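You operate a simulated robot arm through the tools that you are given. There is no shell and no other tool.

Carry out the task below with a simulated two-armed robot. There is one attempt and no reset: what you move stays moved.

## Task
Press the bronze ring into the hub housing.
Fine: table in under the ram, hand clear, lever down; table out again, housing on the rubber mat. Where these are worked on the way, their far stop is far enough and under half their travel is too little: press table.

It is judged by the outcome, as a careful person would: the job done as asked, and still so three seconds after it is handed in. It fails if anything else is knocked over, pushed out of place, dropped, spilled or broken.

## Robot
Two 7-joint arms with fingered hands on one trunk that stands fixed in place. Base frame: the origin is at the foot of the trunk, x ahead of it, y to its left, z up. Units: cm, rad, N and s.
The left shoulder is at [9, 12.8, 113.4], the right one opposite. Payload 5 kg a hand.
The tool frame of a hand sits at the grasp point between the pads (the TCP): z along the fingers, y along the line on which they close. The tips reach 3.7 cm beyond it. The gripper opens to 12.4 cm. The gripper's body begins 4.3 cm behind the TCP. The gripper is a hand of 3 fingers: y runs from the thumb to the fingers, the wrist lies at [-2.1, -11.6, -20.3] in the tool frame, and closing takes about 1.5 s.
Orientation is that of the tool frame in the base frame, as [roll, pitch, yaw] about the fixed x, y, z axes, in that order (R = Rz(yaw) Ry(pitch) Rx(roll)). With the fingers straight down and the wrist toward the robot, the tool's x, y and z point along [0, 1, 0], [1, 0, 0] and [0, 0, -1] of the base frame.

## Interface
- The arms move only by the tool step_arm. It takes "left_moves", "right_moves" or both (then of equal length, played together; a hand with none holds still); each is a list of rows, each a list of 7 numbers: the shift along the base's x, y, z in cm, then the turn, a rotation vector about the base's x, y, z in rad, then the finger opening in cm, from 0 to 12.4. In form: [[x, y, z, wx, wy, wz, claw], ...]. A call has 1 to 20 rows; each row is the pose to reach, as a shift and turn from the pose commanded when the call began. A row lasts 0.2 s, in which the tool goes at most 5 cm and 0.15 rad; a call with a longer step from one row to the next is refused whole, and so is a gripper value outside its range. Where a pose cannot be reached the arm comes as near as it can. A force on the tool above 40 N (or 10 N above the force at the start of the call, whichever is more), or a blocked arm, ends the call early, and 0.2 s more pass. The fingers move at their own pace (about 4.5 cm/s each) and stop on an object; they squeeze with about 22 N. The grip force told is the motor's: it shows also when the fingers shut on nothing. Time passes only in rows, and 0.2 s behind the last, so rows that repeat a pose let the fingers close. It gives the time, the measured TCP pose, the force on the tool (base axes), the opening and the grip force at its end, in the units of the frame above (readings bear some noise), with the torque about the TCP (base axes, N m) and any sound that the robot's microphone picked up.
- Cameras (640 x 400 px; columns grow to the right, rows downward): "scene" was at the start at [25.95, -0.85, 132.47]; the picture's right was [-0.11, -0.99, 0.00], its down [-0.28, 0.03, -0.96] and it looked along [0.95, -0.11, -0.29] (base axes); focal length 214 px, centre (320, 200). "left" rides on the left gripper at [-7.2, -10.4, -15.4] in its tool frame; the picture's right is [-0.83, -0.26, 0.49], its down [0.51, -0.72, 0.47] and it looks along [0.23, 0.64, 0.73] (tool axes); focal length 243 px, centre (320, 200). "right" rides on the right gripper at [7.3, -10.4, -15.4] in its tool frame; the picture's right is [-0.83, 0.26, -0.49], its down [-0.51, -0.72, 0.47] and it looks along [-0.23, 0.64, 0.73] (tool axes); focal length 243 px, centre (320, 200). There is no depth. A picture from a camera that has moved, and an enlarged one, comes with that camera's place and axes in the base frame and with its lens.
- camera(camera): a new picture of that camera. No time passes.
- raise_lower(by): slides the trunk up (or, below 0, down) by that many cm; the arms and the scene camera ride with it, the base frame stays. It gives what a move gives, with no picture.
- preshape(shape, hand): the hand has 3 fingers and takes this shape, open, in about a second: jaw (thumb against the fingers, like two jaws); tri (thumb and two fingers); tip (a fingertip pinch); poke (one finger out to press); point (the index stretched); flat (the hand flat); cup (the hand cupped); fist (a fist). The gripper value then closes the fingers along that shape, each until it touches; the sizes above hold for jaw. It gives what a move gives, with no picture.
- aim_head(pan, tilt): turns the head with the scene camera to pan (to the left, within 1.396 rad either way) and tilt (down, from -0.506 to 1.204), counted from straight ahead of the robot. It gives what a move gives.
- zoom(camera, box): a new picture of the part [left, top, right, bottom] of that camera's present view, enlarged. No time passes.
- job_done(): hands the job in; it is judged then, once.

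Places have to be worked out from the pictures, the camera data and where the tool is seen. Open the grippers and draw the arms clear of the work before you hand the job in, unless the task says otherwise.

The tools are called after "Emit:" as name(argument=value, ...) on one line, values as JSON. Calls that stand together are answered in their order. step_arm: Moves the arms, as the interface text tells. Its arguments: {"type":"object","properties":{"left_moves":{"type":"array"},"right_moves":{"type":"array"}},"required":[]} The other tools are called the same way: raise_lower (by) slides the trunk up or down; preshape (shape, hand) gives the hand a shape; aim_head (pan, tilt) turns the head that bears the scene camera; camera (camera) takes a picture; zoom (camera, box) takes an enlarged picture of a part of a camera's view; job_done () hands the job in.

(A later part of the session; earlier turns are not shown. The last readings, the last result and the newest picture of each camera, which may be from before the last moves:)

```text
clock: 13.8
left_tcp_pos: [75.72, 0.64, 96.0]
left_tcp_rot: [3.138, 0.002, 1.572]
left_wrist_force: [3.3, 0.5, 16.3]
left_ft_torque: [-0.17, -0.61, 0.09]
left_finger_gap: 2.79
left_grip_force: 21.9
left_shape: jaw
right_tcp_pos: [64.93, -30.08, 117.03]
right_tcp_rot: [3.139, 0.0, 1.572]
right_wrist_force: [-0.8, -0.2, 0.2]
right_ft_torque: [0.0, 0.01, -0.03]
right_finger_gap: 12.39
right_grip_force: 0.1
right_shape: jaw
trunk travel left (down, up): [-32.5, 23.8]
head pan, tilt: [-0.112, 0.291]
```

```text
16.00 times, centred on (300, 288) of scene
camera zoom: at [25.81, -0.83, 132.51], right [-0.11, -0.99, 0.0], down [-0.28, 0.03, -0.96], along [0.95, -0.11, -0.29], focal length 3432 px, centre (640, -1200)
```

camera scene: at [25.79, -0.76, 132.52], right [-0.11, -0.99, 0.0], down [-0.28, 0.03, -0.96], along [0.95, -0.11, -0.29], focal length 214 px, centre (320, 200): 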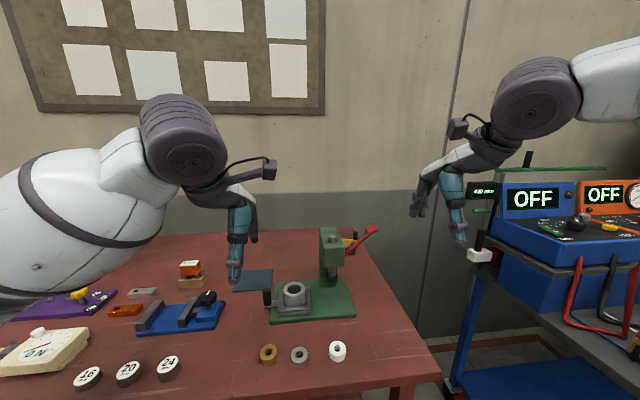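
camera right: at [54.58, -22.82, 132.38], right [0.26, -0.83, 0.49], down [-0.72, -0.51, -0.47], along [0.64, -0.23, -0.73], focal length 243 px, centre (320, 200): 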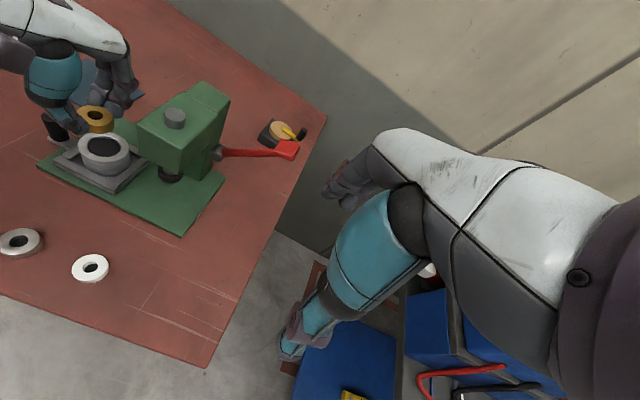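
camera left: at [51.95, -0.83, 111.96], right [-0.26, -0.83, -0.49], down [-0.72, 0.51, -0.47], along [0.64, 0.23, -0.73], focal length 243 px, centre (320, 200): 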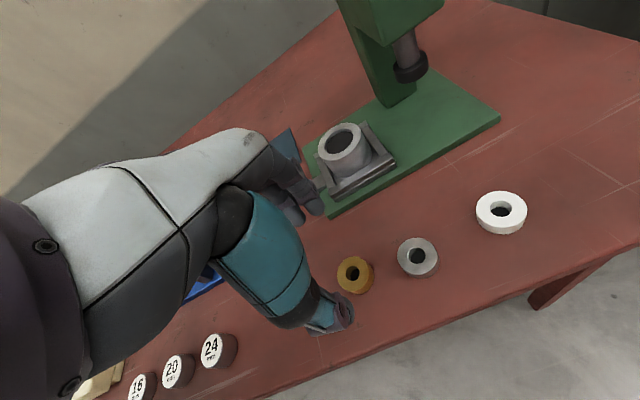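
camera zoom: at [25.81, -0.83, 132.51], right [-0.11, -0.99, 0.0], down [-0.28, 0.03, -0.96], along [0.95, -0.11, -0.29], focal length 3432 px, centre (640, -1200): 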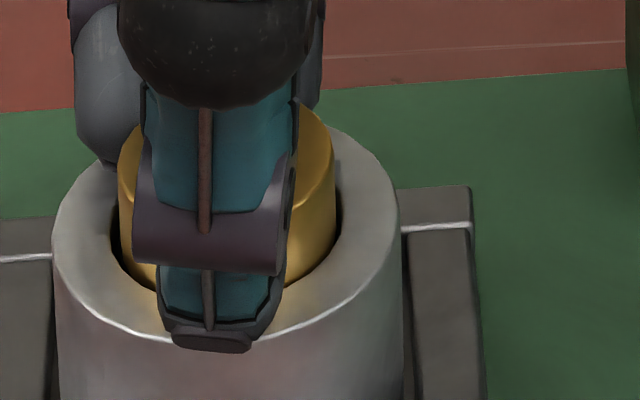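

Contact: 16 N upward, with the torque pointing to the far fingertip touching the housing rim, while the ring is already in the bore mouth. I back off slightly to relieve the force, then open the fingers gently.

Emit:
step_arm(left_moves=[[0, 0, 0.3, 0, 0, 0, 2], [0, 0, 0.4, 0, 0, 0, 2], [0, 0, 0.4, 0, 0, 0, 2]])

Emit:
zoom(camera="right", box=[80, 120, 130, 170])

Emit:
zoom(camera="left", box=[320, 210, 400, 290])

```text
clock: 14.6
left_tcp_pos: [75.83, 0.55, 96.05]
left_tcp_rot: [-3.139, 0.0, 1.573]
left_wrist_force: [0.1, 0.1, -0.6]
left_ft_torque: [-0.03, 0.01, -0.03]
left_finger_gap: 2.83
left_grip_force: 21.8
left_shape: jaw
right_tcp_pos: [65.04, -30.18, 117.03]
right_tcp_rot: [3.141, -0.001, 1.572]
right_wrist_force: [0.0, 0.1, 0.4]
right_ft_torque: [-0.01, 0.01, 0.04]
right_finger_gap: 12.37
right_grip_force: 0.2
right_shape: jaw
trunk travel left (down, up): [-32.5, 23.8]
head pan, tilt: [-0.112, 0.291]
```

```text
8.00 times, centred on (105, 145) of right
camera zoom: at [54.65, -22.86, 132.33], right [0.26, -0.83, 0.49], down [-0.72, -0.51, -0.47], along [0.64, -0.23, -0.73], focal length 1941 px, centre (2040, 640)
```

zoom: 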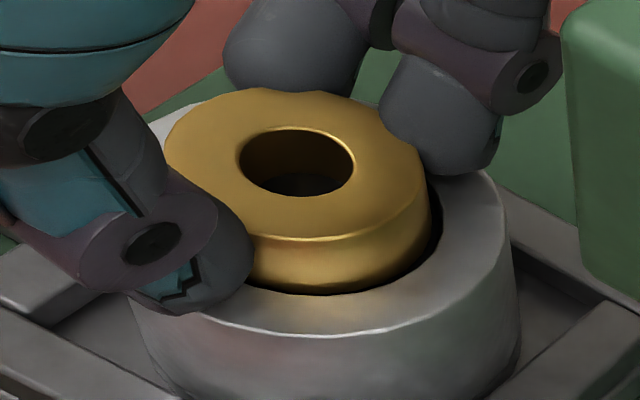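

```text
5.00 times, centred on (360, 250) of left
camera zoom: at [65.52, -6.6, 111.48], right [-0.26, -0.83, -0.49], down [-0.72, 0.51, -0.47], along [0.64, 0.23, -0.73], focal length 1213 px, centre (120, -50)
```

zoom: 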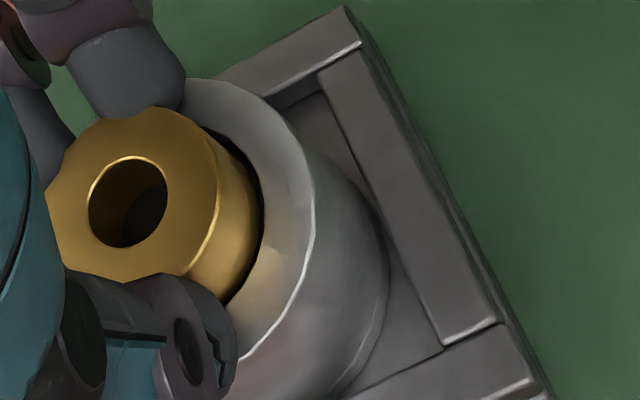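

Force is gone. I nudge 1 mm toward +x/−y to even out the visible gap and then open the fingers.

Emit:
step_arm(left_moves=[[0.1, -0.05, 0, 0, 0, 0, 2], [0.1, -0.05, 0, 0, 0, 0, 2], [0.1, -0.05, 0, 0, 0, 0, 3.2], [0.1, -0.05, 0, 0, 0, 0, 4.0], [0.1, -0.05, 0, 0, 0, 0, 5.0], [0.1, -0.05, 0, 0, 0, 0, 6.0], [0.1, -0.05, 0, 0, 0, 0, 7.0], [0.1, -0.05, 0, 0, 0, 0, 7.0]])

Emit:
zoom(camera="right", box=[80, 120, 130, 170])

Emit:
zoom(camera="left", box=[320, 210, 400, 290])

Emit:
zoom(camera="scene", box=[285, 275, 315, 300])

```text
clock: 16.4
left_tcp_pos: [76.01, 0.67, 96.24]
left_tcp_rot: [-3.141, 0.001, 1.573]
left_wrist_force: [-0.3, 0.6, 0.1]
left_ft_torque: [-0.02, 0.01, 0.0]
left_finger_gap: 6.93
left_grip_force: 0.0
left_shape: jaw
right_tcp_pos: [65.11, -30.08, 116.91]
right_tcp_rot: [-3.141, 0.0, 1.573]
right_wrist_force: [0.6, 0.1, -0.2]
right_ft_torque: [-0.02, -0.01, -0.02]
right_finger_gap: 12.38
right_grip_force: 0.2
right_shape: jaw
trunk travel left (down, up): [-32.5, 23.8]
head pan, tilt: [-0.112, 0.291]
```

```text
8.00 times, centred on (105, 145) of right
camera zoom: at [54.63, -22.87, 132.35], right [0.26, -0.83, 0.49], down [-0.72, -0.51, -0.47], along [0.64, -0.23, -0.73], focal length 1941 px, centre (2040, 640)
```

zoom: 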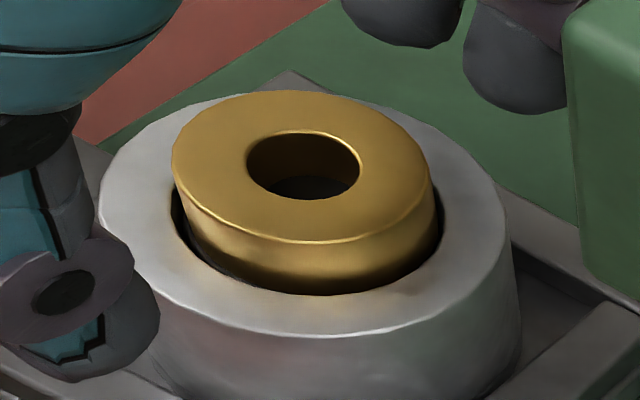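

```text
5.00 times, centred on (360, 250) of left
camera zoom: at [65.57, -6.64, 111.58], right [-0.26, -0.83, -0.49], down [-0.72, 0.51, -0.47], along [0.64, 0.23, -0.73], focal length 1213 px, centre (120, -50)
```

zoom: 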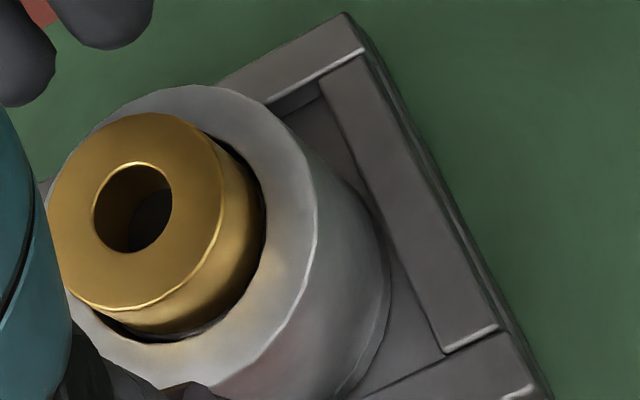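

```text
16.00 times, centred on (300, 288) of scene
camera zoom: at [25.95, -0.85, 132.47], right [-0.11, -0.99, 0.0], down [-0.28, 0.03, -0.96], along [0.95, -0.11, -0.29], focal length 3432 px, centre (640, -1200)
```

zoom: 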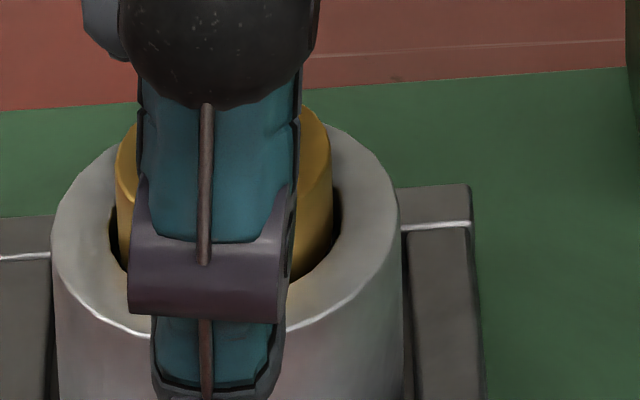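

The ring has settled level and centred in the bore mouth. I raise the hand straight up, clear of it.

Emit:
step_arm(left_moves=[[0, 0, 1.5, 0, 0, 0, 7], [0, 0, 4, 0, 0, 0, 7], [0, 0, 7, 0, 0, 0, 7], [0, 3, 10, 0, 0, 0, 7], [0, 7, 11, 0, 0, 0, 7], [0, 11, 11, 0, 0, 0, 7], [0, 11, 11, 0, 0, 0, 7]])

Emit:
zoom(camera="right", box=[20, 80, 260, 240])

Emit:
camera(camera="left")

Emit:
zoom(camera="scene", box=[260, 215, 390, 330])

```text
clock: 18.0
left_tcp_pos: [75.87, 11.53, 107.15]
left_tcp_rot: [3.142, 0.001, 1.573]
left_wrist_force: [0.5, -0.1, -0.2]
left_ft_torque: [0.02, 0.01, 0.0]
left_finger_gap: 6.97
left_grip_force: 0.1
left_shape: jaw
right_tcp_pos: [65.1, -30.18, 116.92]
right_tcp_rot: [3.141, 0.001, 1.572]
right_wrist_force: [-0.2, -0.2, -0.6]
right_ft_torque: [-0.02, 0.01, 0.02]
right_finger_gap: 12.37
right_grip_force: 0.0
right_shape: jaw
trunk travel left (down, up): [-32.5, 23.8]
head pan, tilt: [-0.112, 0.291]
```

```text
2.50 times, centred on (140, 160) of right
camera zoom: at [54.63, -22.93, 132.34], right [0.26, -0.83, 0.49], down [-0.72, -0.51, -0.47], along [0.64, -0.23, -0.73], focal length 606 px, centre (770, 300)
```

zoom: 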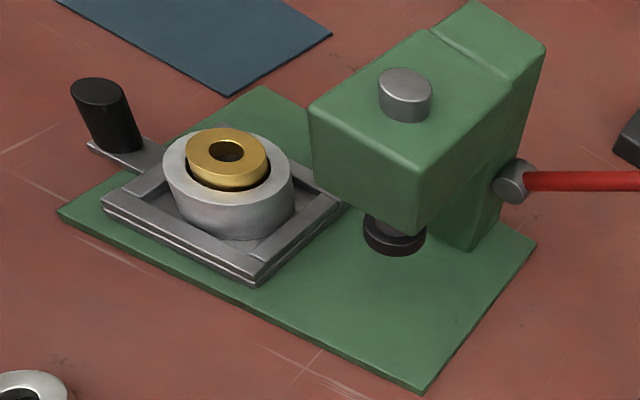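

```text
taken
camera left: at [65.51, 4.36, 122.52], right [-0.26, -0.83, -0.49], down [-0.72, 0.51, -0.47], along [0.64, 0.23, -0.73], focal length 243 px, centre (320, 200)
```

left: 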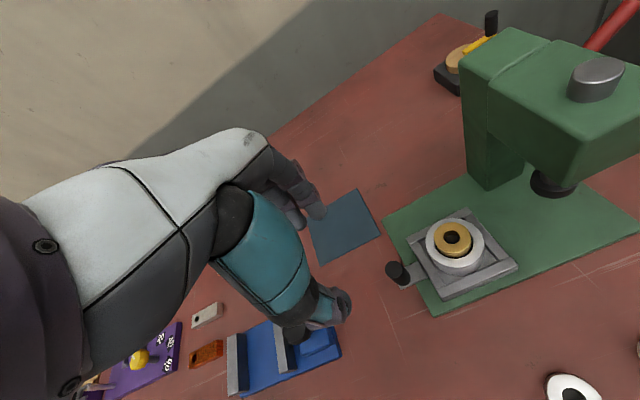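

```text
3.48 times, centred on (325, 272) of scene
camera zoom: at [25.95, -0.91, 132.47], right [-0.11, -0.99, 0.0], down [-0.28, 0.03, -0.96], along [0.95, -0.11, -0.29], focal length 746 px, centre (303, -52)
```

zoom: 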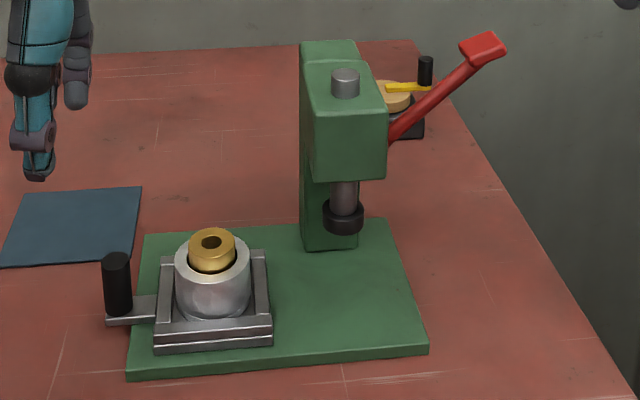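

The ring stands level in the housing. Now I tilt the left hand 45° so the fingers point down-right, to grip the table's black knob from the left with the hand body away from the press.

Emit:
step_arm(left_moves=[[0, 1.1, 0, -0.131, 0, 0, 7], [0, 2.2, 0, -0.262, 0, 0, 7], [0.1, 3.3, 0, -0.393, 0, 0, 7], [0.1, 4.4, -0.3, -0.524, 0, 0, 7], [0.2, 5.5, -0.7, -0.654, 0, 0, 7], [0.2, 6.6, -1, -0.785, 0, 0, 7], [0.2, 6.6, -1, -0.785, 0, 0, 7], [0.2, 6.6, -1, -0.785, 0, 0, 7]])

Emit:
camera(camera="left")

Emit:
camera(camera="scene")

Emit:
camera(camera="right")

```text
clock: 19.8
left_tcp_pos: [76.15, 18.21, 106.11]
left_tcp_rot: [3.141, 0.788, 1.57]
left_wrist_force: [-0.2, 0.2, -0.5]
left_ft_torque: [-0.04, -0.01, -0.01]
left_finger_gap: 6.96
left_grip_force: 0.1
left_shape: jaw
right_tcp_pos: [64.96, -30.08, 116.94]
right_tcp_rot: [-3.141, 0.001, 1.573]
right_wrist_force: [0.7, -0.6, -0.5]
right_ft_torque: [0.02, -0.03, 0.0]
right_finger_gap: 12.35
right_grip_force: 0.1
right_shape: jaw
trunk travel left (down, up): [-32.5, 23.8]
head pan, tilt: [-0.112, 0.291]
```

```text
taken
camera left: at [65.76, 24.0, 122.22], right [-0.26, -0.94, 0.24], down [-0.72, 0.02, -0.69], along [0.64, -0.35, -0.68], focal length 243 px, centre (320, 200)
```

left: 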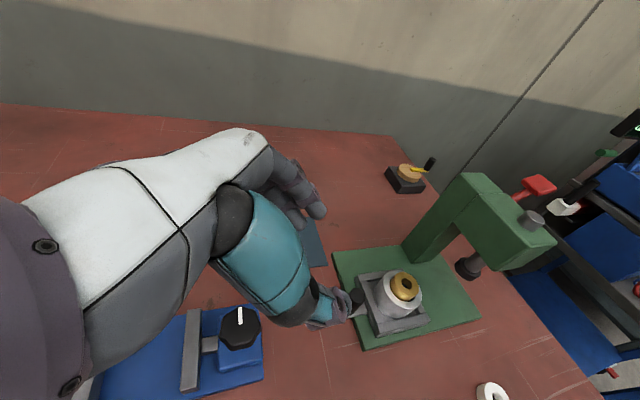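

```text
taken
camera scene: at [25.95, -0.82, 132.47], right [-0.11, -0.99, 0.0], down [-0.28, 0.03, -0.96], along [0.95, -0.11, -0.29], focal length 214 px, centre (320, 200)
```

scene: 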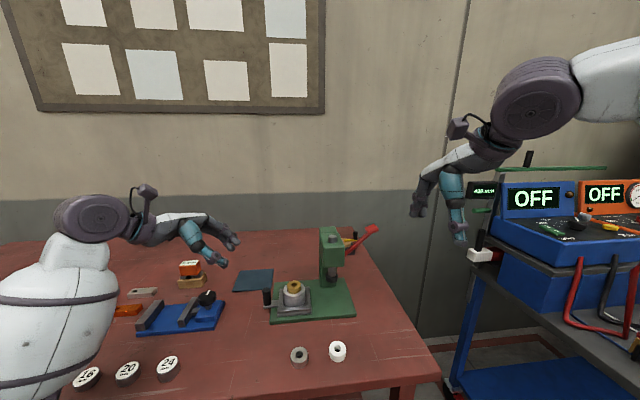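

```text
taken
camera right: at [54.63, -22.83, 132.36], right [0.26, -0.83, 0.49], down [-0.72, -0.51, -0.47], along [0.64, -0.23, -0.73], focal length 243 px, centre (320, 200)
```

right: 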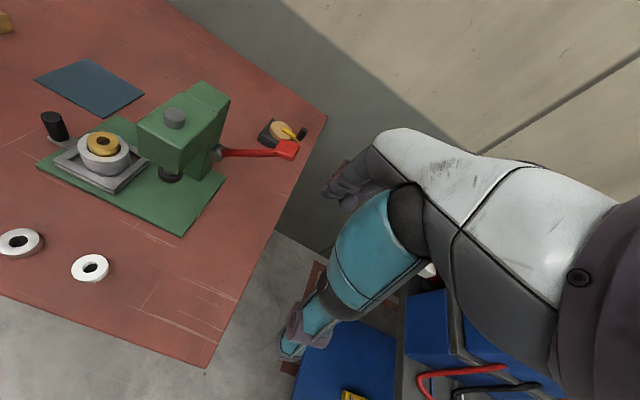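

The tilt was reached cleanly. Before lowering, I turn the head to see where the left forearm and elbow lie relative to items on the bench.

Emit:
aim_head(pan=0.55, tilt=0.6)

Emit:
camera(camera="scene")

```text
clock: 20.8
left_tcp_pos: [76.18, 18.11, 106.28]
left_tcp_rot: [-3.141, 0.785, 1.57]
left_wrist_force: [0.0, -0.2, -0.5]
left_ft_torque: [0.0, 0.01, -0.02]
left_finger_gap: 6.97
left_grip_force: 0.1
left_shape: jaw
right_tcp_pos: [64.99, -30.05, 116.96]
right_tcp_rot: [3.141, -0.001, 1.573]
right_wrist_force: [-0.9, -0.4, 0.3]
right_ft_torque: [0.03, 0.02, 0.02]
right_finger_gap: 12.35
right_grip_force: 0.1
right_shape: jaw
trunk travel left (down, up): [-32.5, 23.8]
head pan, tilt: [0.55, 0.6]
```

```text
taken
camera scene: at [24.21, 4.82, 129.64], right [0.52, -0.85, 0.0], down [-0.48, -0.29, -0.83], along [0.7, 0.43, -0.56], focal length 214 px, centre (320, 200)
```

scene: 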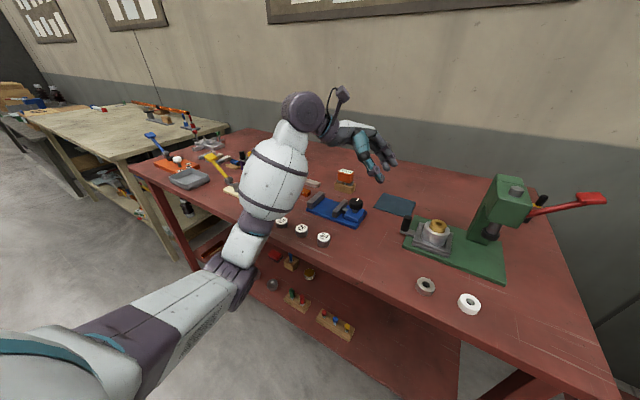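

The elbow hangs in front of the bench edge and the forearm stays well above the bench items, so lowering is safe. The knob is at about (76.0, 7.95), z 88.3–92.7; I approach it along the tilted finger direction, stopping short to check.

Emit:
step_arm(left_moves=[[-0.05, -1, -3.8, 0, 0, 0, 7], [-0.1, -2.5, -7.6, 0, 0, 0, 7], [-0.1, -4.5, -9.6, 0, 0, 0, 7], [-0.1, -4.5, -9.6, 0, 0, 0, 7]])

Emit:
aim_head(pan=-0.112, tilt=0.45)

Emit:
zoom(camera="scene", box=[240, 150, 400, 280])

Emit:
zoom(camera="right", box=[0, 40, 160, 200])

Emit:
zoom(camera="left", box=[240, 160, 440, 340])

```text
clock: 21.8
left_tcp_pos: [76.05, 13.75, 96.48]
left_tcp_rot: [-3.141, 0.786, 1.574]
left_wrist_force: [0.2, -0.6, 0.1]
left_ft_torque: [0.03, -0.01, 0.0]
left_finger_gap: 6.97
left_grip_force: 0.1
left_shape: jaw
right_tcp_pos: [65.04, -30.03, 116.95]
right_tcp_rot: [-3.141, 0.0, 1.572]
right_wrist_force: [0.0, 0.6, 0.1]
right_ft_torque: [-0.01, -0.01, -0.01]
right_finger_gap: 12.36
right_grip_force: 0.0
right_shape: jaw
trunk travel left (down, up): [-32.5, 23.8]
head pan, tilt: [0.55, 0.6]
```

```text
clock: 22.9
left_tcp_pos: [76.17, 13.76, 96.55]
left_tcp_rot: [3.14, 0.785, 1.57]
left_wrist_force: [0.7, 0.0, -0.3]
left_ft_torque: [-0.02, -0.02, 0.0]
left_finger_gap: 6.95
left_grip_force: 0.2
left_shape: jaw
right_tcp_pos: [65.1, -30.09, 116.91]
right_tcp_rot: [3.141, -0.001, 1.573]
right_wrist_force: [0.4, -0.2, -1.0]
right_ft_torque: [-0.01, -0.01, 0.02]
right_finger_gap: 12.39
right_grip_force: 0.1
right_shape: jaw
trunk travel left (down, up): [-32.5, 23.8]
head pan, tilt: [-0.112, 0.45]
```

```text
3.08 times, centred on (320, 215) of scene
camera zoom: at [25.8, -0.81, 130.99], right [-0.11, -0.99, 0.0], down [-0.43, 0.05, -0.9], along [0.89, -0.1, -0.44], focal length 660 px, centre (320, 154)
```

zoom: 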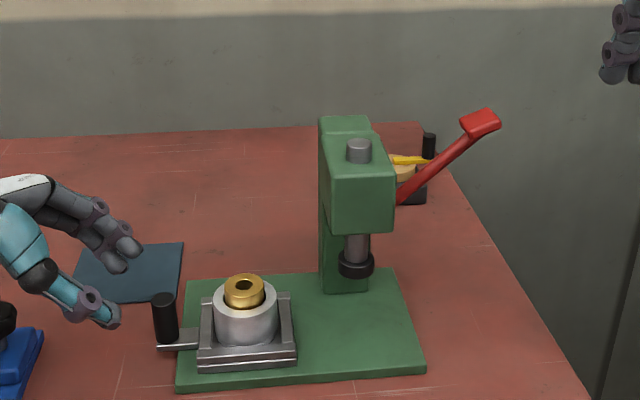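

```text
2.50 times, centred on (80, 120) of right
camera zoom: at [54.62, -22.86, 132.35], right [0.26, -0.83, 0.49], down [-0.72, -0.51, -0.47], along [0.64, -0.23, -0.73], focal length 606 px, centre (920, 400)
```

zoom: 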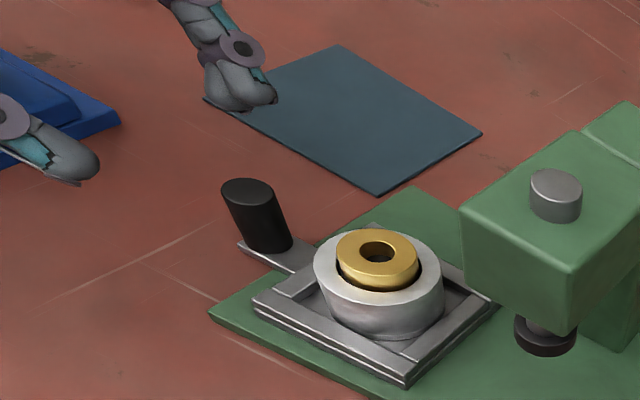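

```text
2.22 times, centred on (340, 250) of left
camera zoom: at [65.72, 19.47, 112.53], right [-0.26, -0.94, 0.24], down [-0.72, 0.02, -0.69], along [0.64, -0.35, -0.68], focal length 539 px, centre (276, 89)
```

zoom: 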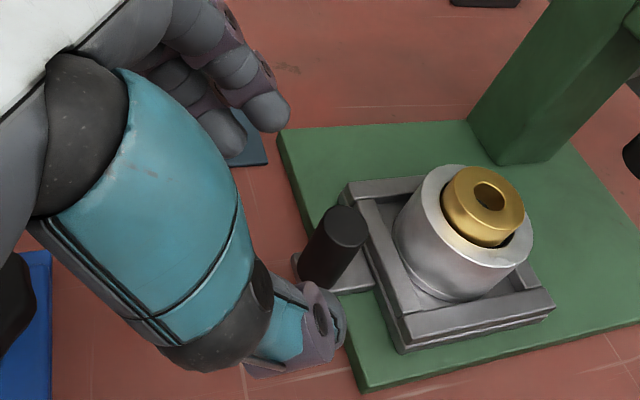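

The fingers straddle the knob's line correctly. I advance the remaining 5.7 cm along the finger direction in small steps.

Emit:
step_arm(left_moves=[[0, -1.1, -1, 0, 0, 0, 7], [0, -2.2, -2, 0, 0, 0, 7], [-0.05, -3.2, -3, 0, 0, 0, 7], [-0.05, -4.15, -3.9, 0, 0, 0, 7], [-0.05, -4.15, -3.9, 0, 0, 0, 7]])

Emit:
zoom(camera="scene", box=[240, 150, 400, 280])

Emit:
zoom(camera="right", box=[0, 60, 140, 200])

Emit:
zoom(camera="left", box=[240, 160, 440, 340])

```text
clock: 24.1
left_tcp_pos: [75.89, 9.54, 92.89]
left_tcp_rot: [3.137, 0.785, 1.568]
left_wrist_force: [0.7, -0.4, 0.5]
left_ft_torque: [-0.01, 0.02, -0.02]
left_finger_gap: 6.95
left_grip_force: 0.0
left_shape: jaw
right_tcp_pos: [64.74, -30.2, 117.1]
right_tcp_rot: [3.138, -0.002, 1.572]
right_wrist_force: [0.6, 0.0, 0.2]
right_ft_torque: [0.01, 0.03, -0.02]
right_finger_gap: 12.39
right_grip_force: 0.1
right_shape: jaw
trunk travel left (down, up): [-32.5, 23.8]
head pan, tilt: [-0.112, 0.45]
```

```text
3.08 times, centred on (320, 215) of scene
camera zoom: at [25.52, -0.84, 131.07], right [-0.11, -0.99, 0.0], down [-0.43, 0.05, -0.9], along [0.9, -0.1, -0.43], focal length 660 px, centre (320, 154)
```

zoom: 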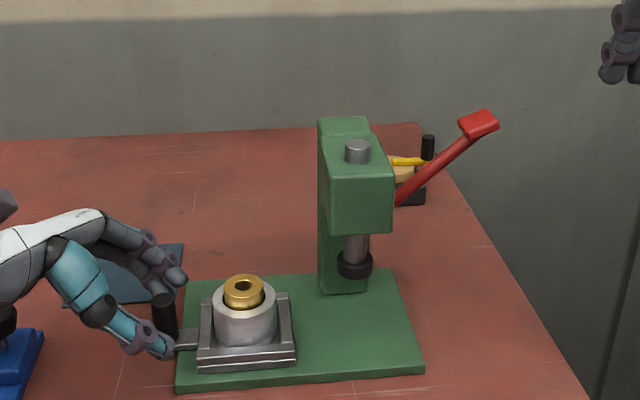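

```text
2.86 times, centred on (70, 130) of right
camera zoom: at [54.33, -22.89, 132.5], right [0.26, -0.83, 0.49], down [-0.72, -0.51, -0.47], along [0.64, -0.23, -0.73], focal length 693 px, centre (1034, 400)
```

zoom: 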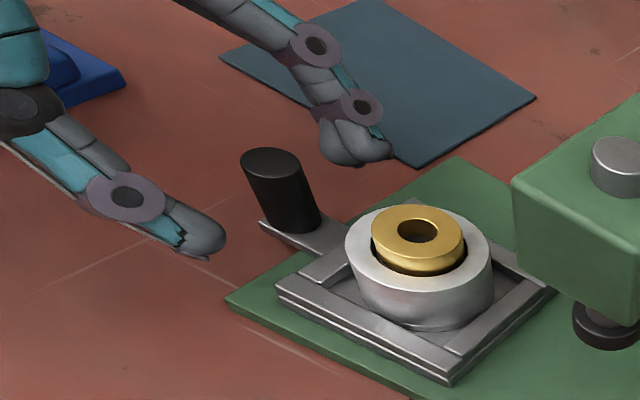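

```text
2.22 times, centred on (340, 250) of left
camera zoom: at [65.37, 15.31, 108.94], right [-0.26, -0.94, 0.24], down [-0.72, 0.02, -0.69], along [0.64, -0.35, -0.68], focal length 539 px, centre (276, 89)
```

zoom: 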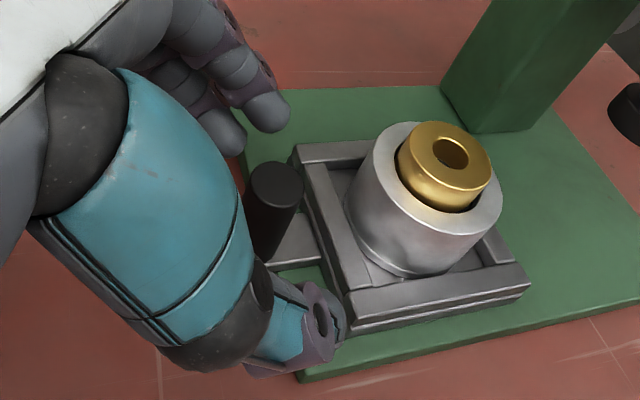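

The knob stands between the thumb and the fingers. I close on it.

Emit:
step_arm(left_moves=[[0, 0, 0, 0, 0, 0, 5.5], [0, 0, 0, 0, 0, 0, 4.5], [0, 0, 0, 0, 0, 0, 3.5], [0, 0, 0, 0, 0, 0, 2.5], [0, 0, 0, 0, 0, 0, 1.5], [0, 0, 0, 0, 0, 0, 0.5], [0, 0, 0, 0, 0, 0, 0.5], [0, 0, 0, 0, 0, 0, 0.5]])

Emit:
zoom(camera="scene", box=[240, 150, 400, 280])

Emit:
zoom(camera="right", box=[0, 60, 140, 200])

Emit:
zoom(camera="left", box=[240, 160, 440, 340])

```text
clock: 25.9
left_tcp_pos: [75.84, 9.48, 92.86]
left_tcp_rot: [3.137, 0.787, 1.568]
left_wrist_force: [1.0, -2.0, -1.9]
left_ft_torque: [0.02, -0.08, -0.02]
left_finger_gap: 1.41
left_grip_force: 21.6
left_shape: jaw
right_tcp_pos: [64.61, -30.25, 117.03]
right_tcp_rot: [3.138, 0.0, 1.574]
right_wrist_force: [0.3, -0.3, 0.2]
right_ft_torque: [0.02, 0.0, 0.03]
right_finger_gap: 12.32
right_grip_force: 0.1
right_shape: jaw
trunk travel left (down, up): [-32.5, 23.8]
head pan, tilt: [-0.112, 0.45]
```

```text
3.08 times, centred on (320, 215) of scene
camera zoom: at [25.44, -0.88, 131.07], right [-0.11, -0.99, 0.0], down [-0.43, 0.05, -0.9], along [0.9, -0.1, -0.43], focal length 660 px, centre (320, 154)
```

zoom: 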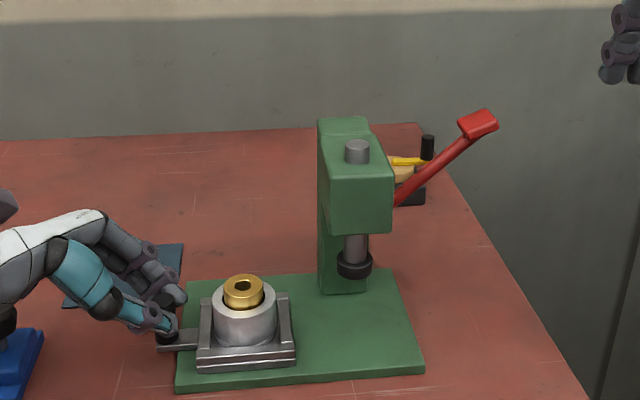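

```text
2.86 times, centred on (70, 130) of right
camera zoom: at [54.26, -22.92, 132.5], right [0.26, -0.83, 0.49], down [-0.72, -0.51, -0.47], along [0.64, -0.23, -0.73], focal length 693 px, centre (1034, 400)
```

zoom: 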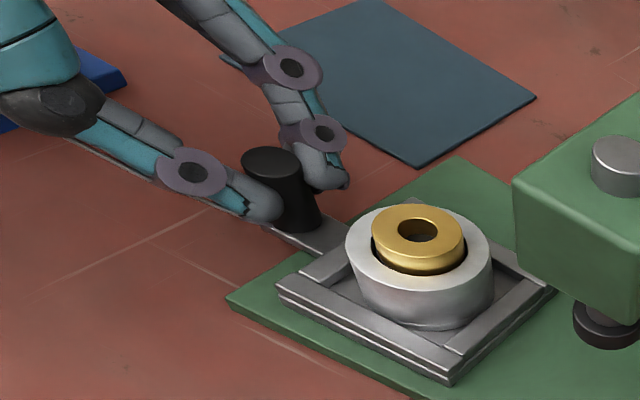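

```text
2.22 times, centred on (340, 250) of left
camera zoom: at [65.32, 15.24, 108.9], right [-0.26, -0.94, 0.24], down [-0.72, 0.02, -0.69], along [0.64, -0.35, -0.68], focal length 539 px, centre (276, 89)
```

zoom: 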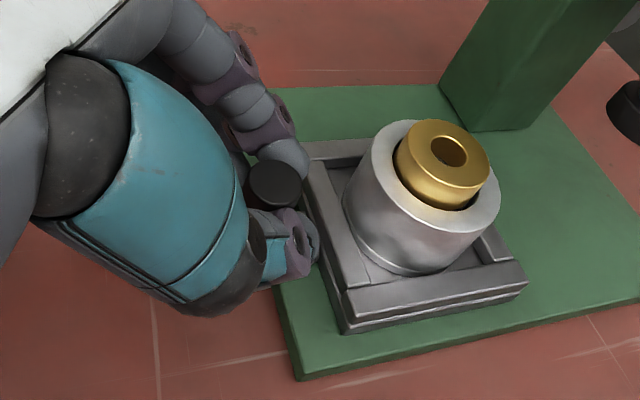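

The knob is gripped, but the cameras report the trunk has shifted back by about 0.4 cm, as if the left arm were leaning on something. I turn the head to inspect the left forearm and elbow before sliding.

Emit:
aim_head(pan=0.55, tilt=0.75)

Emit:
camera(camera="scene")

```text
clock: 26.9
left_tcp_pos: [75.81, 9.5, 93.06]
left_tcp_rot: [3.137, 0.785, 1.568]
left_wrist_force: [1.8, -2.2, -1.0]
left_ft_torque: [0.02, -0.06, -0.02]
left_finger_gap: 1.4
left_grip_force: 22.1
left_shape: jaw
right_tcp_pos: [64.58, -30.19, 117.17]
right_tcp_rot: [3.139, 0.0, 1.572]
right_wrist_force: [-0.2, -0.6, 0.2]
right_ft_torque: [0.01, 0.0, 0.01]
right_finger_gap: 12.36
right_grip_force: 0.1
right_shape: jaw
trunk travel left (down, up): [-32.5, 23.8]
head pan, tilt: [0.55, 0.75]
```

```text
taken
camera scene: at [23.38, 4.47, 128.43], right [0.52, -0.85, 0.0], down [-0.58, -0.36, -0.73], along [0.63, 0.38, -0.68], focal length 214 px, centre (320, 200)
```

scene: 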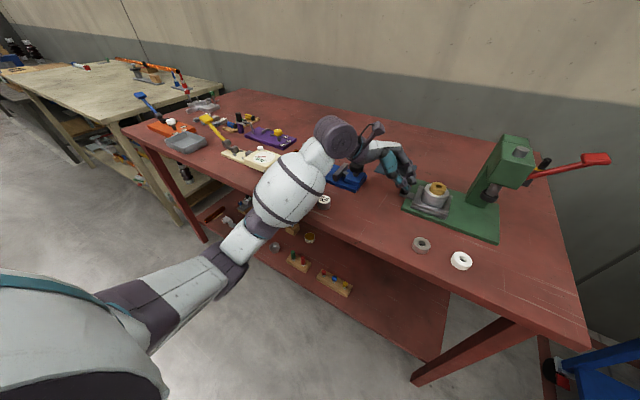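

The forearm passes low over the bench's front edge near the "24" cap. I zoom in there.

Emit:
zoom(camera="scene", box=[200, 110, 400, 270])

Emit:
camera(camera="left")

```text
2.50 times, centred on (300, 190) of scene
camera zoom: at [23.38, 4.47, 128.43], right [0.52, -0.85, 0.0], down [-0.58, -0.36, -0.73], along [0.63, 0.38, -0.68], focal length 536 px, centre (370, 225)
```

zoom: 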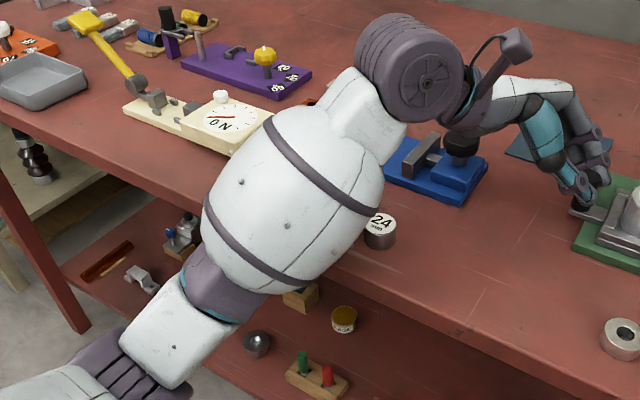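

```text
taken
camera left: at [65.32, 15.24, 108.9], right [-0.26, -0.94, 0.24], down [-0.72, 0.02, -0.69], along [0.64, -0.35, -0.68], focal length 243 px, centre (320, 200)
```

left: 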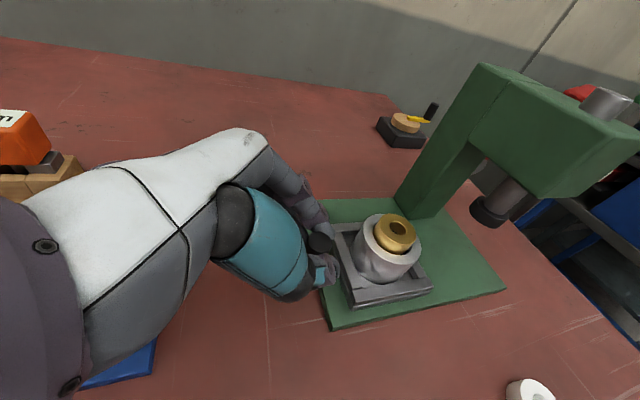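

The forearm seems clear of the bench by my geometry, so I look further left and down to find what the arm could be touching.

Emit:
aim_head(pan=0.9, tilt=1.0)

Emit:
camera(camera="scene")

```text
clock: 27.8
left_tcp_pos: [75.7, 9.34, 92.91]
left_tcp_rot: [3.137, 0.786, 1.57]
left_wrist_force: [1.4, -1.1, 0.3]
left_ft_torque: [0.07, -0.11, 0.04]
left_finger_gap: 1.44
left_grip_force: 22.1
left_shape: jaw
right_tcp_pos: [64.74, -30.15, 117.2]
right_tcp_rot: [3.139, 0.0, 1.573]
right_wrist_force: [-0.6, 0.2, -0.8]
right_ft_torque: [0.01, 0.0, 0.01]
right_finger_gap: 12.37
right_grip_force: 0.1
right_shape: jaw
trunk travel left (down, up): [-32.5, 23.8]
head pan, tilt: [0.901, 1.0]
```

```text
taken
camera scene: at [20.64, 5.6, 126.51], right [0.78, -0.62, 0.0], down [-0.52, -0.66, -0.54], along [0.34, 0.42, -0.84], focal length 214 px, centre (320, 200)
```

scene: 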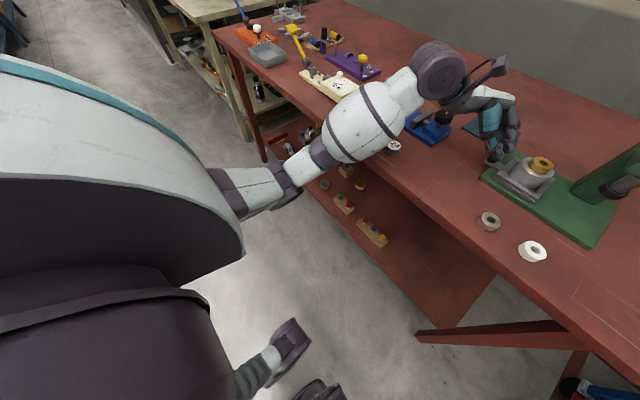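

No contact of the arm with the bench is visible (forearm underside ≈ z 97, elbow out in front of the bench), the caps are undisturbed, and hand forces are near zero. I slide the table a first 3 cm toward the ram (−y) while watching forces.

Emit:
step_arm(left_moves=[[0, -0.7, 0, 0, 0, 0, 0.5], [0, -1.4, 0, 0, 0, 0, 0.5], [0, -2.2, 0, 0, 0, 0, 0.5], [0, -3, 0, 0, 0, 0, 0.5], [0, -3, 0, 0, 0, 0, 0.5]])

Emit:
aim_head(pan=-0.112, tilt=0.45)

Emit:
zoom(camera="scene", box=[240, 150, 400, 280])

Emit:
zoom(camera="right", box=[0, 60, 180, 220])

```text
clock: 28.9
left_tcp_pos: [75.39, 6.92, 93.19]
left_tcp_rot: [3.134, 0.784, 1.568]
left_wrist_force: [13.1, 2.4, -20.8]
left_ft_torque: [0.5, -0.21, 0.31]
left_finger_gap: 1.4
left_grip_force: 21.5
left_shape: jaw
right_tcp_pos: [64.27, -29.86, 117.48]
right_tcp_rot: [3.135, 0.0, 1.572]
right_wrist_force: [-1.0, -0.2, -0.7]
right_ft_torque: [0.02, 0.02, -0.02]
right_finger_gap: 12.37
right_grip_force: 0.0
right_shape: jaw
trunk travel left (down, up): [-32.5, 23.8]
head pan, tilt: [0.901, 1.0]
```

```text
clock: 30.2
left_tcp_pos: [75.46, 6.86, 93.13]
left_tcp_rot: [3.136, 0.784, 1.57]
left_wrist_force: [12.4, 2.4, -22.1]
left_ft_torque: [0.52, -0.14, 0.3]
left_finger_gap: 1.4
left_grip_force: 22.2
left_shape: jaw
right_tcp_pos: [64.29, -29.86, 117.43]
right_tcp_rot: [3.137, 0.003, 1.573]
right_wrist_force: [0.1, -0.5, -0.1]
right_ft_torque: [-0.02, -0.03, 0.02]
right_finger_gap: 12.37
right_grip_force: 0.2
right_shape: jaw
trunk travel left (down, up): [-32.5, 23.8]
head pan, tilt: [-0.112, 0.45]
```

```text
3.08 times, centred on (320, 215) of scene
camera zoom: at [25.0, -0.58, 131.16], right [-0.11, -0.99, 0.0], down [-0.43, 0.05, -0.9], along [0.9, -0.1, -0.43], focal length 660 px, centre (320, 154)
```

zoom: 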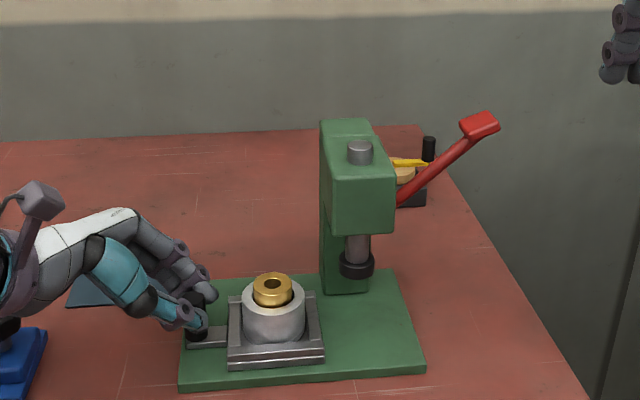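

```text
2.50 times, centred on (90, 140) of right
camera zoom: at [53.81, -22.62, 132.75], right [0.26, -0.83, 0.5], down [-0.72, -0.51, -0.48], along [0.65, -0.23, -0.73], focal length 606 px, centre (895, 350)
```

zoom: 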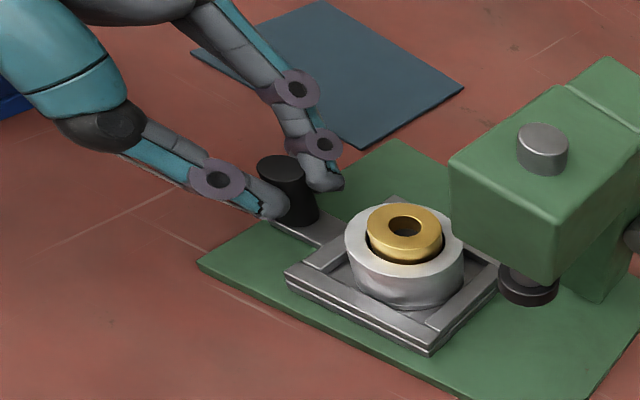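

The table slid about 2.7 cm, but the hand now shows 13 N/−21 N and the trunk is deflected more, so some part of the left arm is pressing on the robot itself or something else. I look at the upper arm region before going on.

Emit:
aim_head(pan=1.35, tilt=1.1)

Emit:
camera(camera="scene")

Emit:
camera(camera="left")

```text
clock: 31.8
left_tcp_pos: [75.42, 6.83, 93.09]
left_tcp_rot: [3.135, 0.786, 1.57]
left_wrist_force: [12.3, 1.6, -23.2]
left_ft_torque: [0.56, -0.17, 0.32]
left_finger_gap: 1.43
left_grip_force: 22.0
left_shape: jaw
right_tcp_pos: [64.28, -29.95, 117.41]
right_tcp_rot: [3.135, 0.002, 1.572]
right_wrist_force: [0.0, -0.1, 0.7]
right_ft_torque: [-0.01, 0.02, 0.0]
right_finger_gap: 12.38
right_grip_force: 0.2
right_shape: jaw
trunk travel left (down, up): [-32.5, 23.8]
head pan, tilt: [1.349, 1.1]
```

```text
taken
camera scene: at [17.29, 6.57, 125.88], right [0.98, -0.22, 0.01], down [-0.19, -0.87, -0.45], along [0.11, 0.44, -0.89], focal length 214 px, centre (320, 200)
```

scene: 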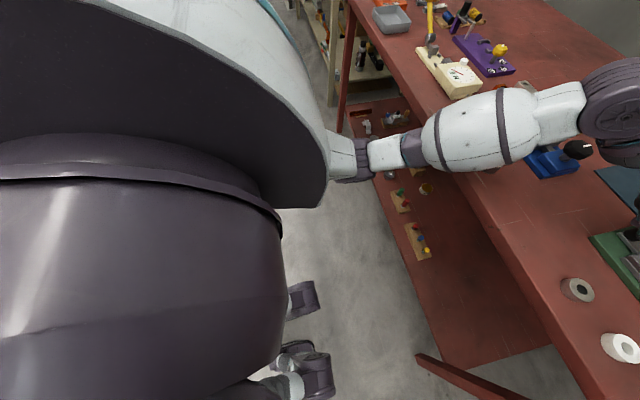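

```text
taken
camera left: at [64.97, 12.56, 109.06], right [-0.26, -0.94, 0.24], down [-0.72, 0.02, -0.7], along [0.65, -0.35, -0.68], focal length 243 px, centre (320, 200)
```

left: 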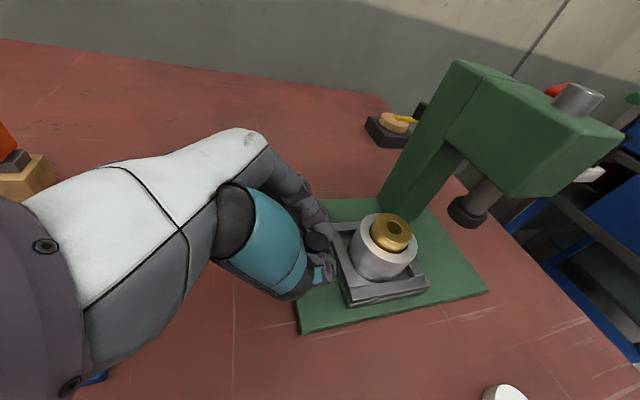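

Nothing external is visibly touching, so this tilted arm posture itself seems to be the problem (the upper arm against the body). I open the fingers to free the knob and see how forces and trunk deflection respond.

Emit:
step_arm(left_moves=[[0, 0, 0, 0, 0, 0, 2.5], [0, 0, 0, 0, 0, 0, 4], [0, 0, 0, 0, 0, 0, 5.5], [0, 0, 0, 0, 0, 0, 7], [0, 0, 0, 0, 0, 0, 7]])

Emit:
aim_head(pan=-0.112, tilt=0.45)

Emit:
zoom(camera="scene", box=[240, 150, 400, 280])

```text
clock: 33.0
left_tcp_pos: [75.45, 6.49, 93.27]
left_tcp_rot: [3.133, 0.786, 1.563]
left_wrist_force: [-0.4, 0.0, 0.4]
left_ft_torque: [0.03, 0.01, 0.01]
left_finger_gap: 6.93
left_grip_force: 0.0
left_shape: jaw
right_tcp_pos: [64.22, -30.05, 117.47]
right_tcp_rot: [3.135, -0.001, 1.572]
right_wrist_force: [-0.4, 0.2, -0.3]
right_ft_torque: [0.02, -0.02, -0.02]
right_finger_gap: 12.38
right_grip_force: 0.1
right_shape: jaw
trunk travel left (down, up): [-32.5, 23.8]
head pan, tilt: [1.349, 1.1]
```

```text
clock: 34.6
left_tcp_pos: [75.41, 6.54, 93.18]
left_tcp_rot: [3.133, 0.785, 1.564]
left_wrist_force: [-0.2, -0.1, -0.1]
left_ft_torque: [0.04, -0.02, -0.01]
left_finger_gap: 6.96
left_grip_force: 0.1
left_shape: jaw
right_tcp_pos: [64.46, -30.08, 117.31]
right_tcp_rot: [3.135, 0.002, 1.57]
right_wrist_force: [0.5, 0.2, -0.3]
right_ft_torque: [0.04, 0.0, -0.02]
right_finger_gap: 12.37
right_grip_force: 0.2
right_shape: jaw
trunk travel left (down, up): [-32.5, 23.8]
head pan, tilt: [-0.112, 0.45]
```

```text
3.08 times, centred on (320, 215) of scene
camera zoom: at [25.05, -0.84, 131.14], right [-0.11, -0.99, 0.0], down [-0.43, 0.05, -0.9], along [0.9, -0.1, -0.43], focal length 660 px, centre (320, 154)
```

zoom: 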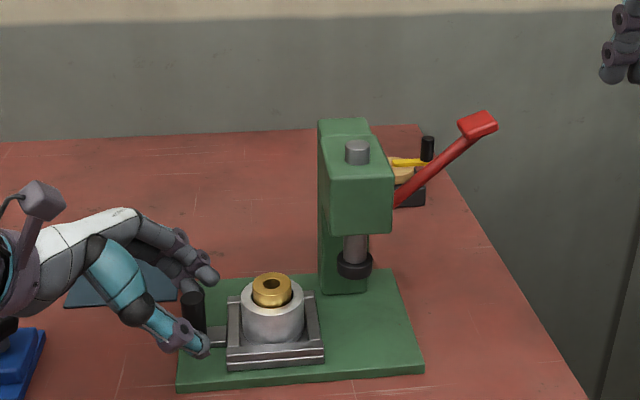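

The knob is free and forces are zero, but the trunk is still pitched back, so the arm posture causes it. I withdraw along the finger direction and see when the deflection disappears.

Emit:
step_arm(left_moves=[[0, 1.5, 1.5, 0, 0, 0, 7], [0, 3, 3, 0, 0, 0, 7], [0, 4.5, 4.5, 0, 0, 0, 7], [0, 6, 6, 0, 0, 0, 7], [0, 6, 6, 0, 0, 0, 7]])

Emit:
camera(camera="scene")

```text
clock: 35.8
left_tcp_pos: [76.04, 12.5, 98.7]
left_tcp_rot: [-3.137, 0.786, 1.572]
left_wrist_force: [0.1, 0.1, 0.0]
left_ft_torque: [-0.01, -0.01, -0.02]
left_finger_gap: 6.93
left_grip_force: 0.1
left_shape: jaw
right_tcp_pos: [64.92, -30.14, 116.92]
right_tcp_rot: [-3.141, 0.0, 1.574]
right_wrist_force: [0.3, -0.1, 0.2]
right_ft_torque: [0.0, 0.0, -0.02]
right_finger_gap: 12.39
right_grip_force: 0.1
right_shape: jaw
trunk travel left (down, up): [-32.5, 23.8]
head pan, tilt: [-0.112, 0.45]
```

```text
taken
camera scene: at [25.8, -0.86, 130.99], right [-0.11, -0.99, 0.0], down [-0.43, 0.05, -0.9], along [0.89, -0.1, -0.44], focal length 214 px, centre (320, 200)
```

scene: 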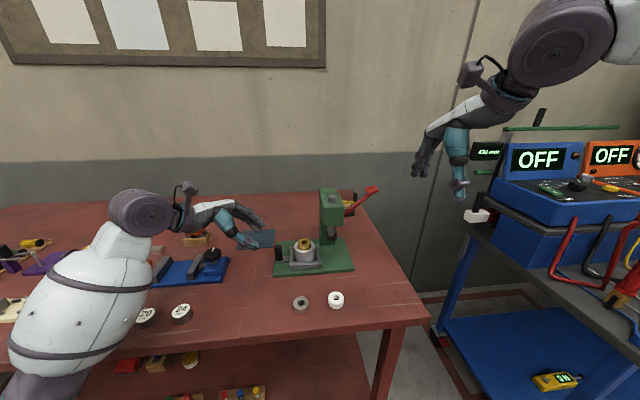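

With the hand higher the deflection vanished completely, so the low elbow was the cause. Raising the trunk will lift the elbow for the same hand place, so I slide the trunk up 12 cm (the hands ride up, all clear).

Emit:
raise_lower(by=12)

Emit:
camera(camera="scene")

```text
clock: 37.3
left_tcp_pos: [76.05, 12.56, 110.68]
left_tcp_rot: [-3.14, 0.786, 1.573]
left_wrist_force: [0.1, -0.3, -0.1]
left_ft_torque: [-0.03, -0.03, -0.01]
left_finger_gap: 6.94
left_grip_force: 0.0
left_shape: jaw
right_tcp_pos: [65.11, -29.98, 128.85]
right_tcp_rot: [-3.14, -0.001, 1.572]
right_wrist_force: [0.5, 0.0, -0.8]
right_ft_torque: [-0.03, 0.0, -0.02]
right_finger_gap: 12.36
right_grip_force: 0.0
right_shape: jaw
trunk travel left (down, up): [-44.5, 11.8]
head pan, tilt: [-0.112, 0.45]
```

```text
taken
camera scene: at [22.45, -0.83, 143.65], right [-0.11, -0.99, 0.0], down [-0.43, 0.05, -0.9], along [0.89, -0.1, -0.44], focal length 214 px, centre (320, 200)
```

scene: 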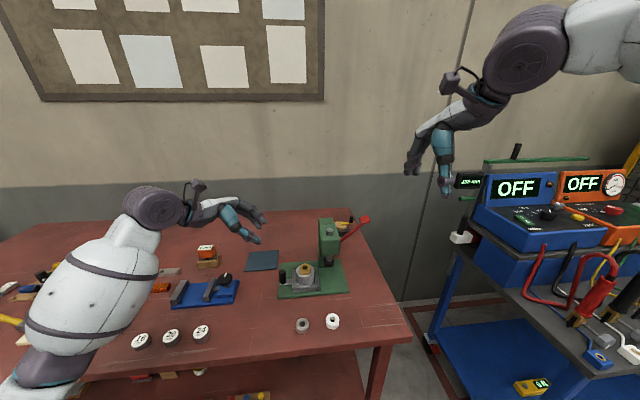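

All items are still in place. I bring the left hand down to its pre-grip place above-left of the knob (now at y≈5.3) and check the trunk stays undeflected.

Emit:
step_arm(left_moves=[[0, -0.2, -3.5, 0, 0, 0, 7], [0, -0.4, -7, 0, 0, 0, 7], [0, -0.5, -10, 0, 0, 0, 7], [0, -0.6, -13, 0, 0, 0, 7], [0, -0.6, -13, 0, 0, 0, 7]])

Emit:
zoom(camera="scene", box=[220, 180, 400, 320])

Emit:
zoom(camera="left", box=[240, 160, 440, 340])

Emit:
camera(camera="right")

```text
clock: 38.5
left_tcp_pos: [76.05, 11.99, 97.71]
left_tcp_rot: [-3.139, 0.785, 1.573]
left_wrist_force: [-0.3, -0.1, -0.8]
left_ft_torque: [0.03, -0.01, -0.02]
left_finger_gap: 6.96
left_grip_force: 0.0
left_shape: jaw
right_tcp_pos: [65.1, -30.02, 129.02]
right_tcp_rot: [3.141, -0.001, 1.572]
right_wrist_force: [0.8, 0.4, 0.3]
right_ft_torque: [0.0, -0.02, -0.01]
right_finger_gap: 12.37
right_grip_force: 0.0
right_shape: jaw
trunk travel left (down, up): [-44.5, 11.8]
head pan, tilt: [-0.112, 0.45]
```

```text
2.86 times, centred on (310, 250) of scene
camera zoom: at [22.39, -0.84, 143.68], right [-0.11, -0.99, 0.0], down [-0.43, 0.05, -0.9], along [0.89, -0.1, -0.44], focal length 613 px, centre (349, 57)
```

zoom: 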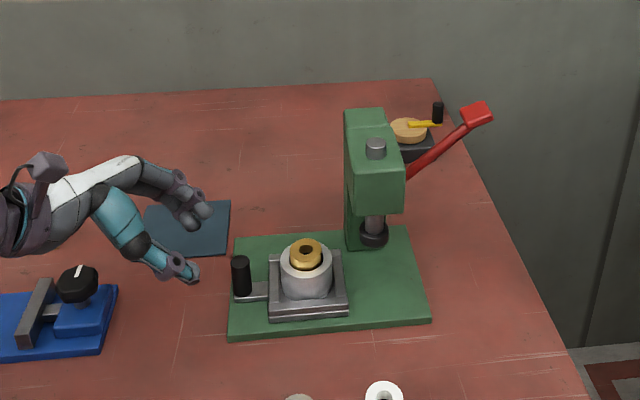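

```text
2.22 times, centred on (340, 250) of left
camera zoom: at [65.59, 17.73, 113.72], right [-0.26, -0.94, 0.24], down [-0.72, 0.02, -0.69], along [0.64, -0.35, -0.68], focal length 539 px, centre (276, 89)
```

zoom: 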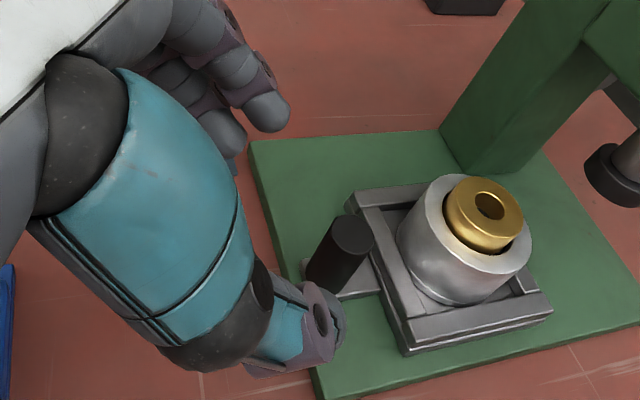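

```text
taken
camera right: at [54.71, -22.84, 144.34], right [0.26, -0.83, 0.49], down [-0.72, -0.51, -0.47], along [0.64, -0.23, -0.73], focal length 243 px, centre (320, 200)
```

right: 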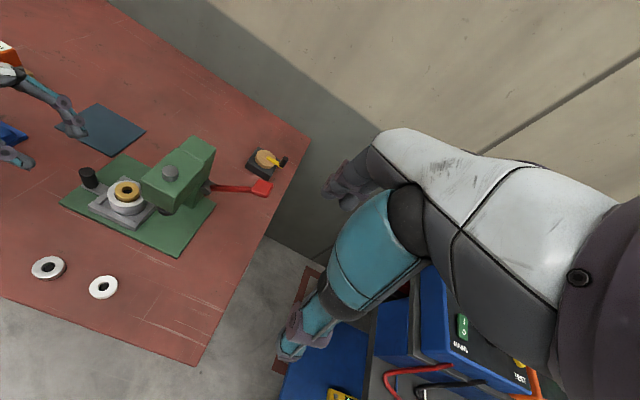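

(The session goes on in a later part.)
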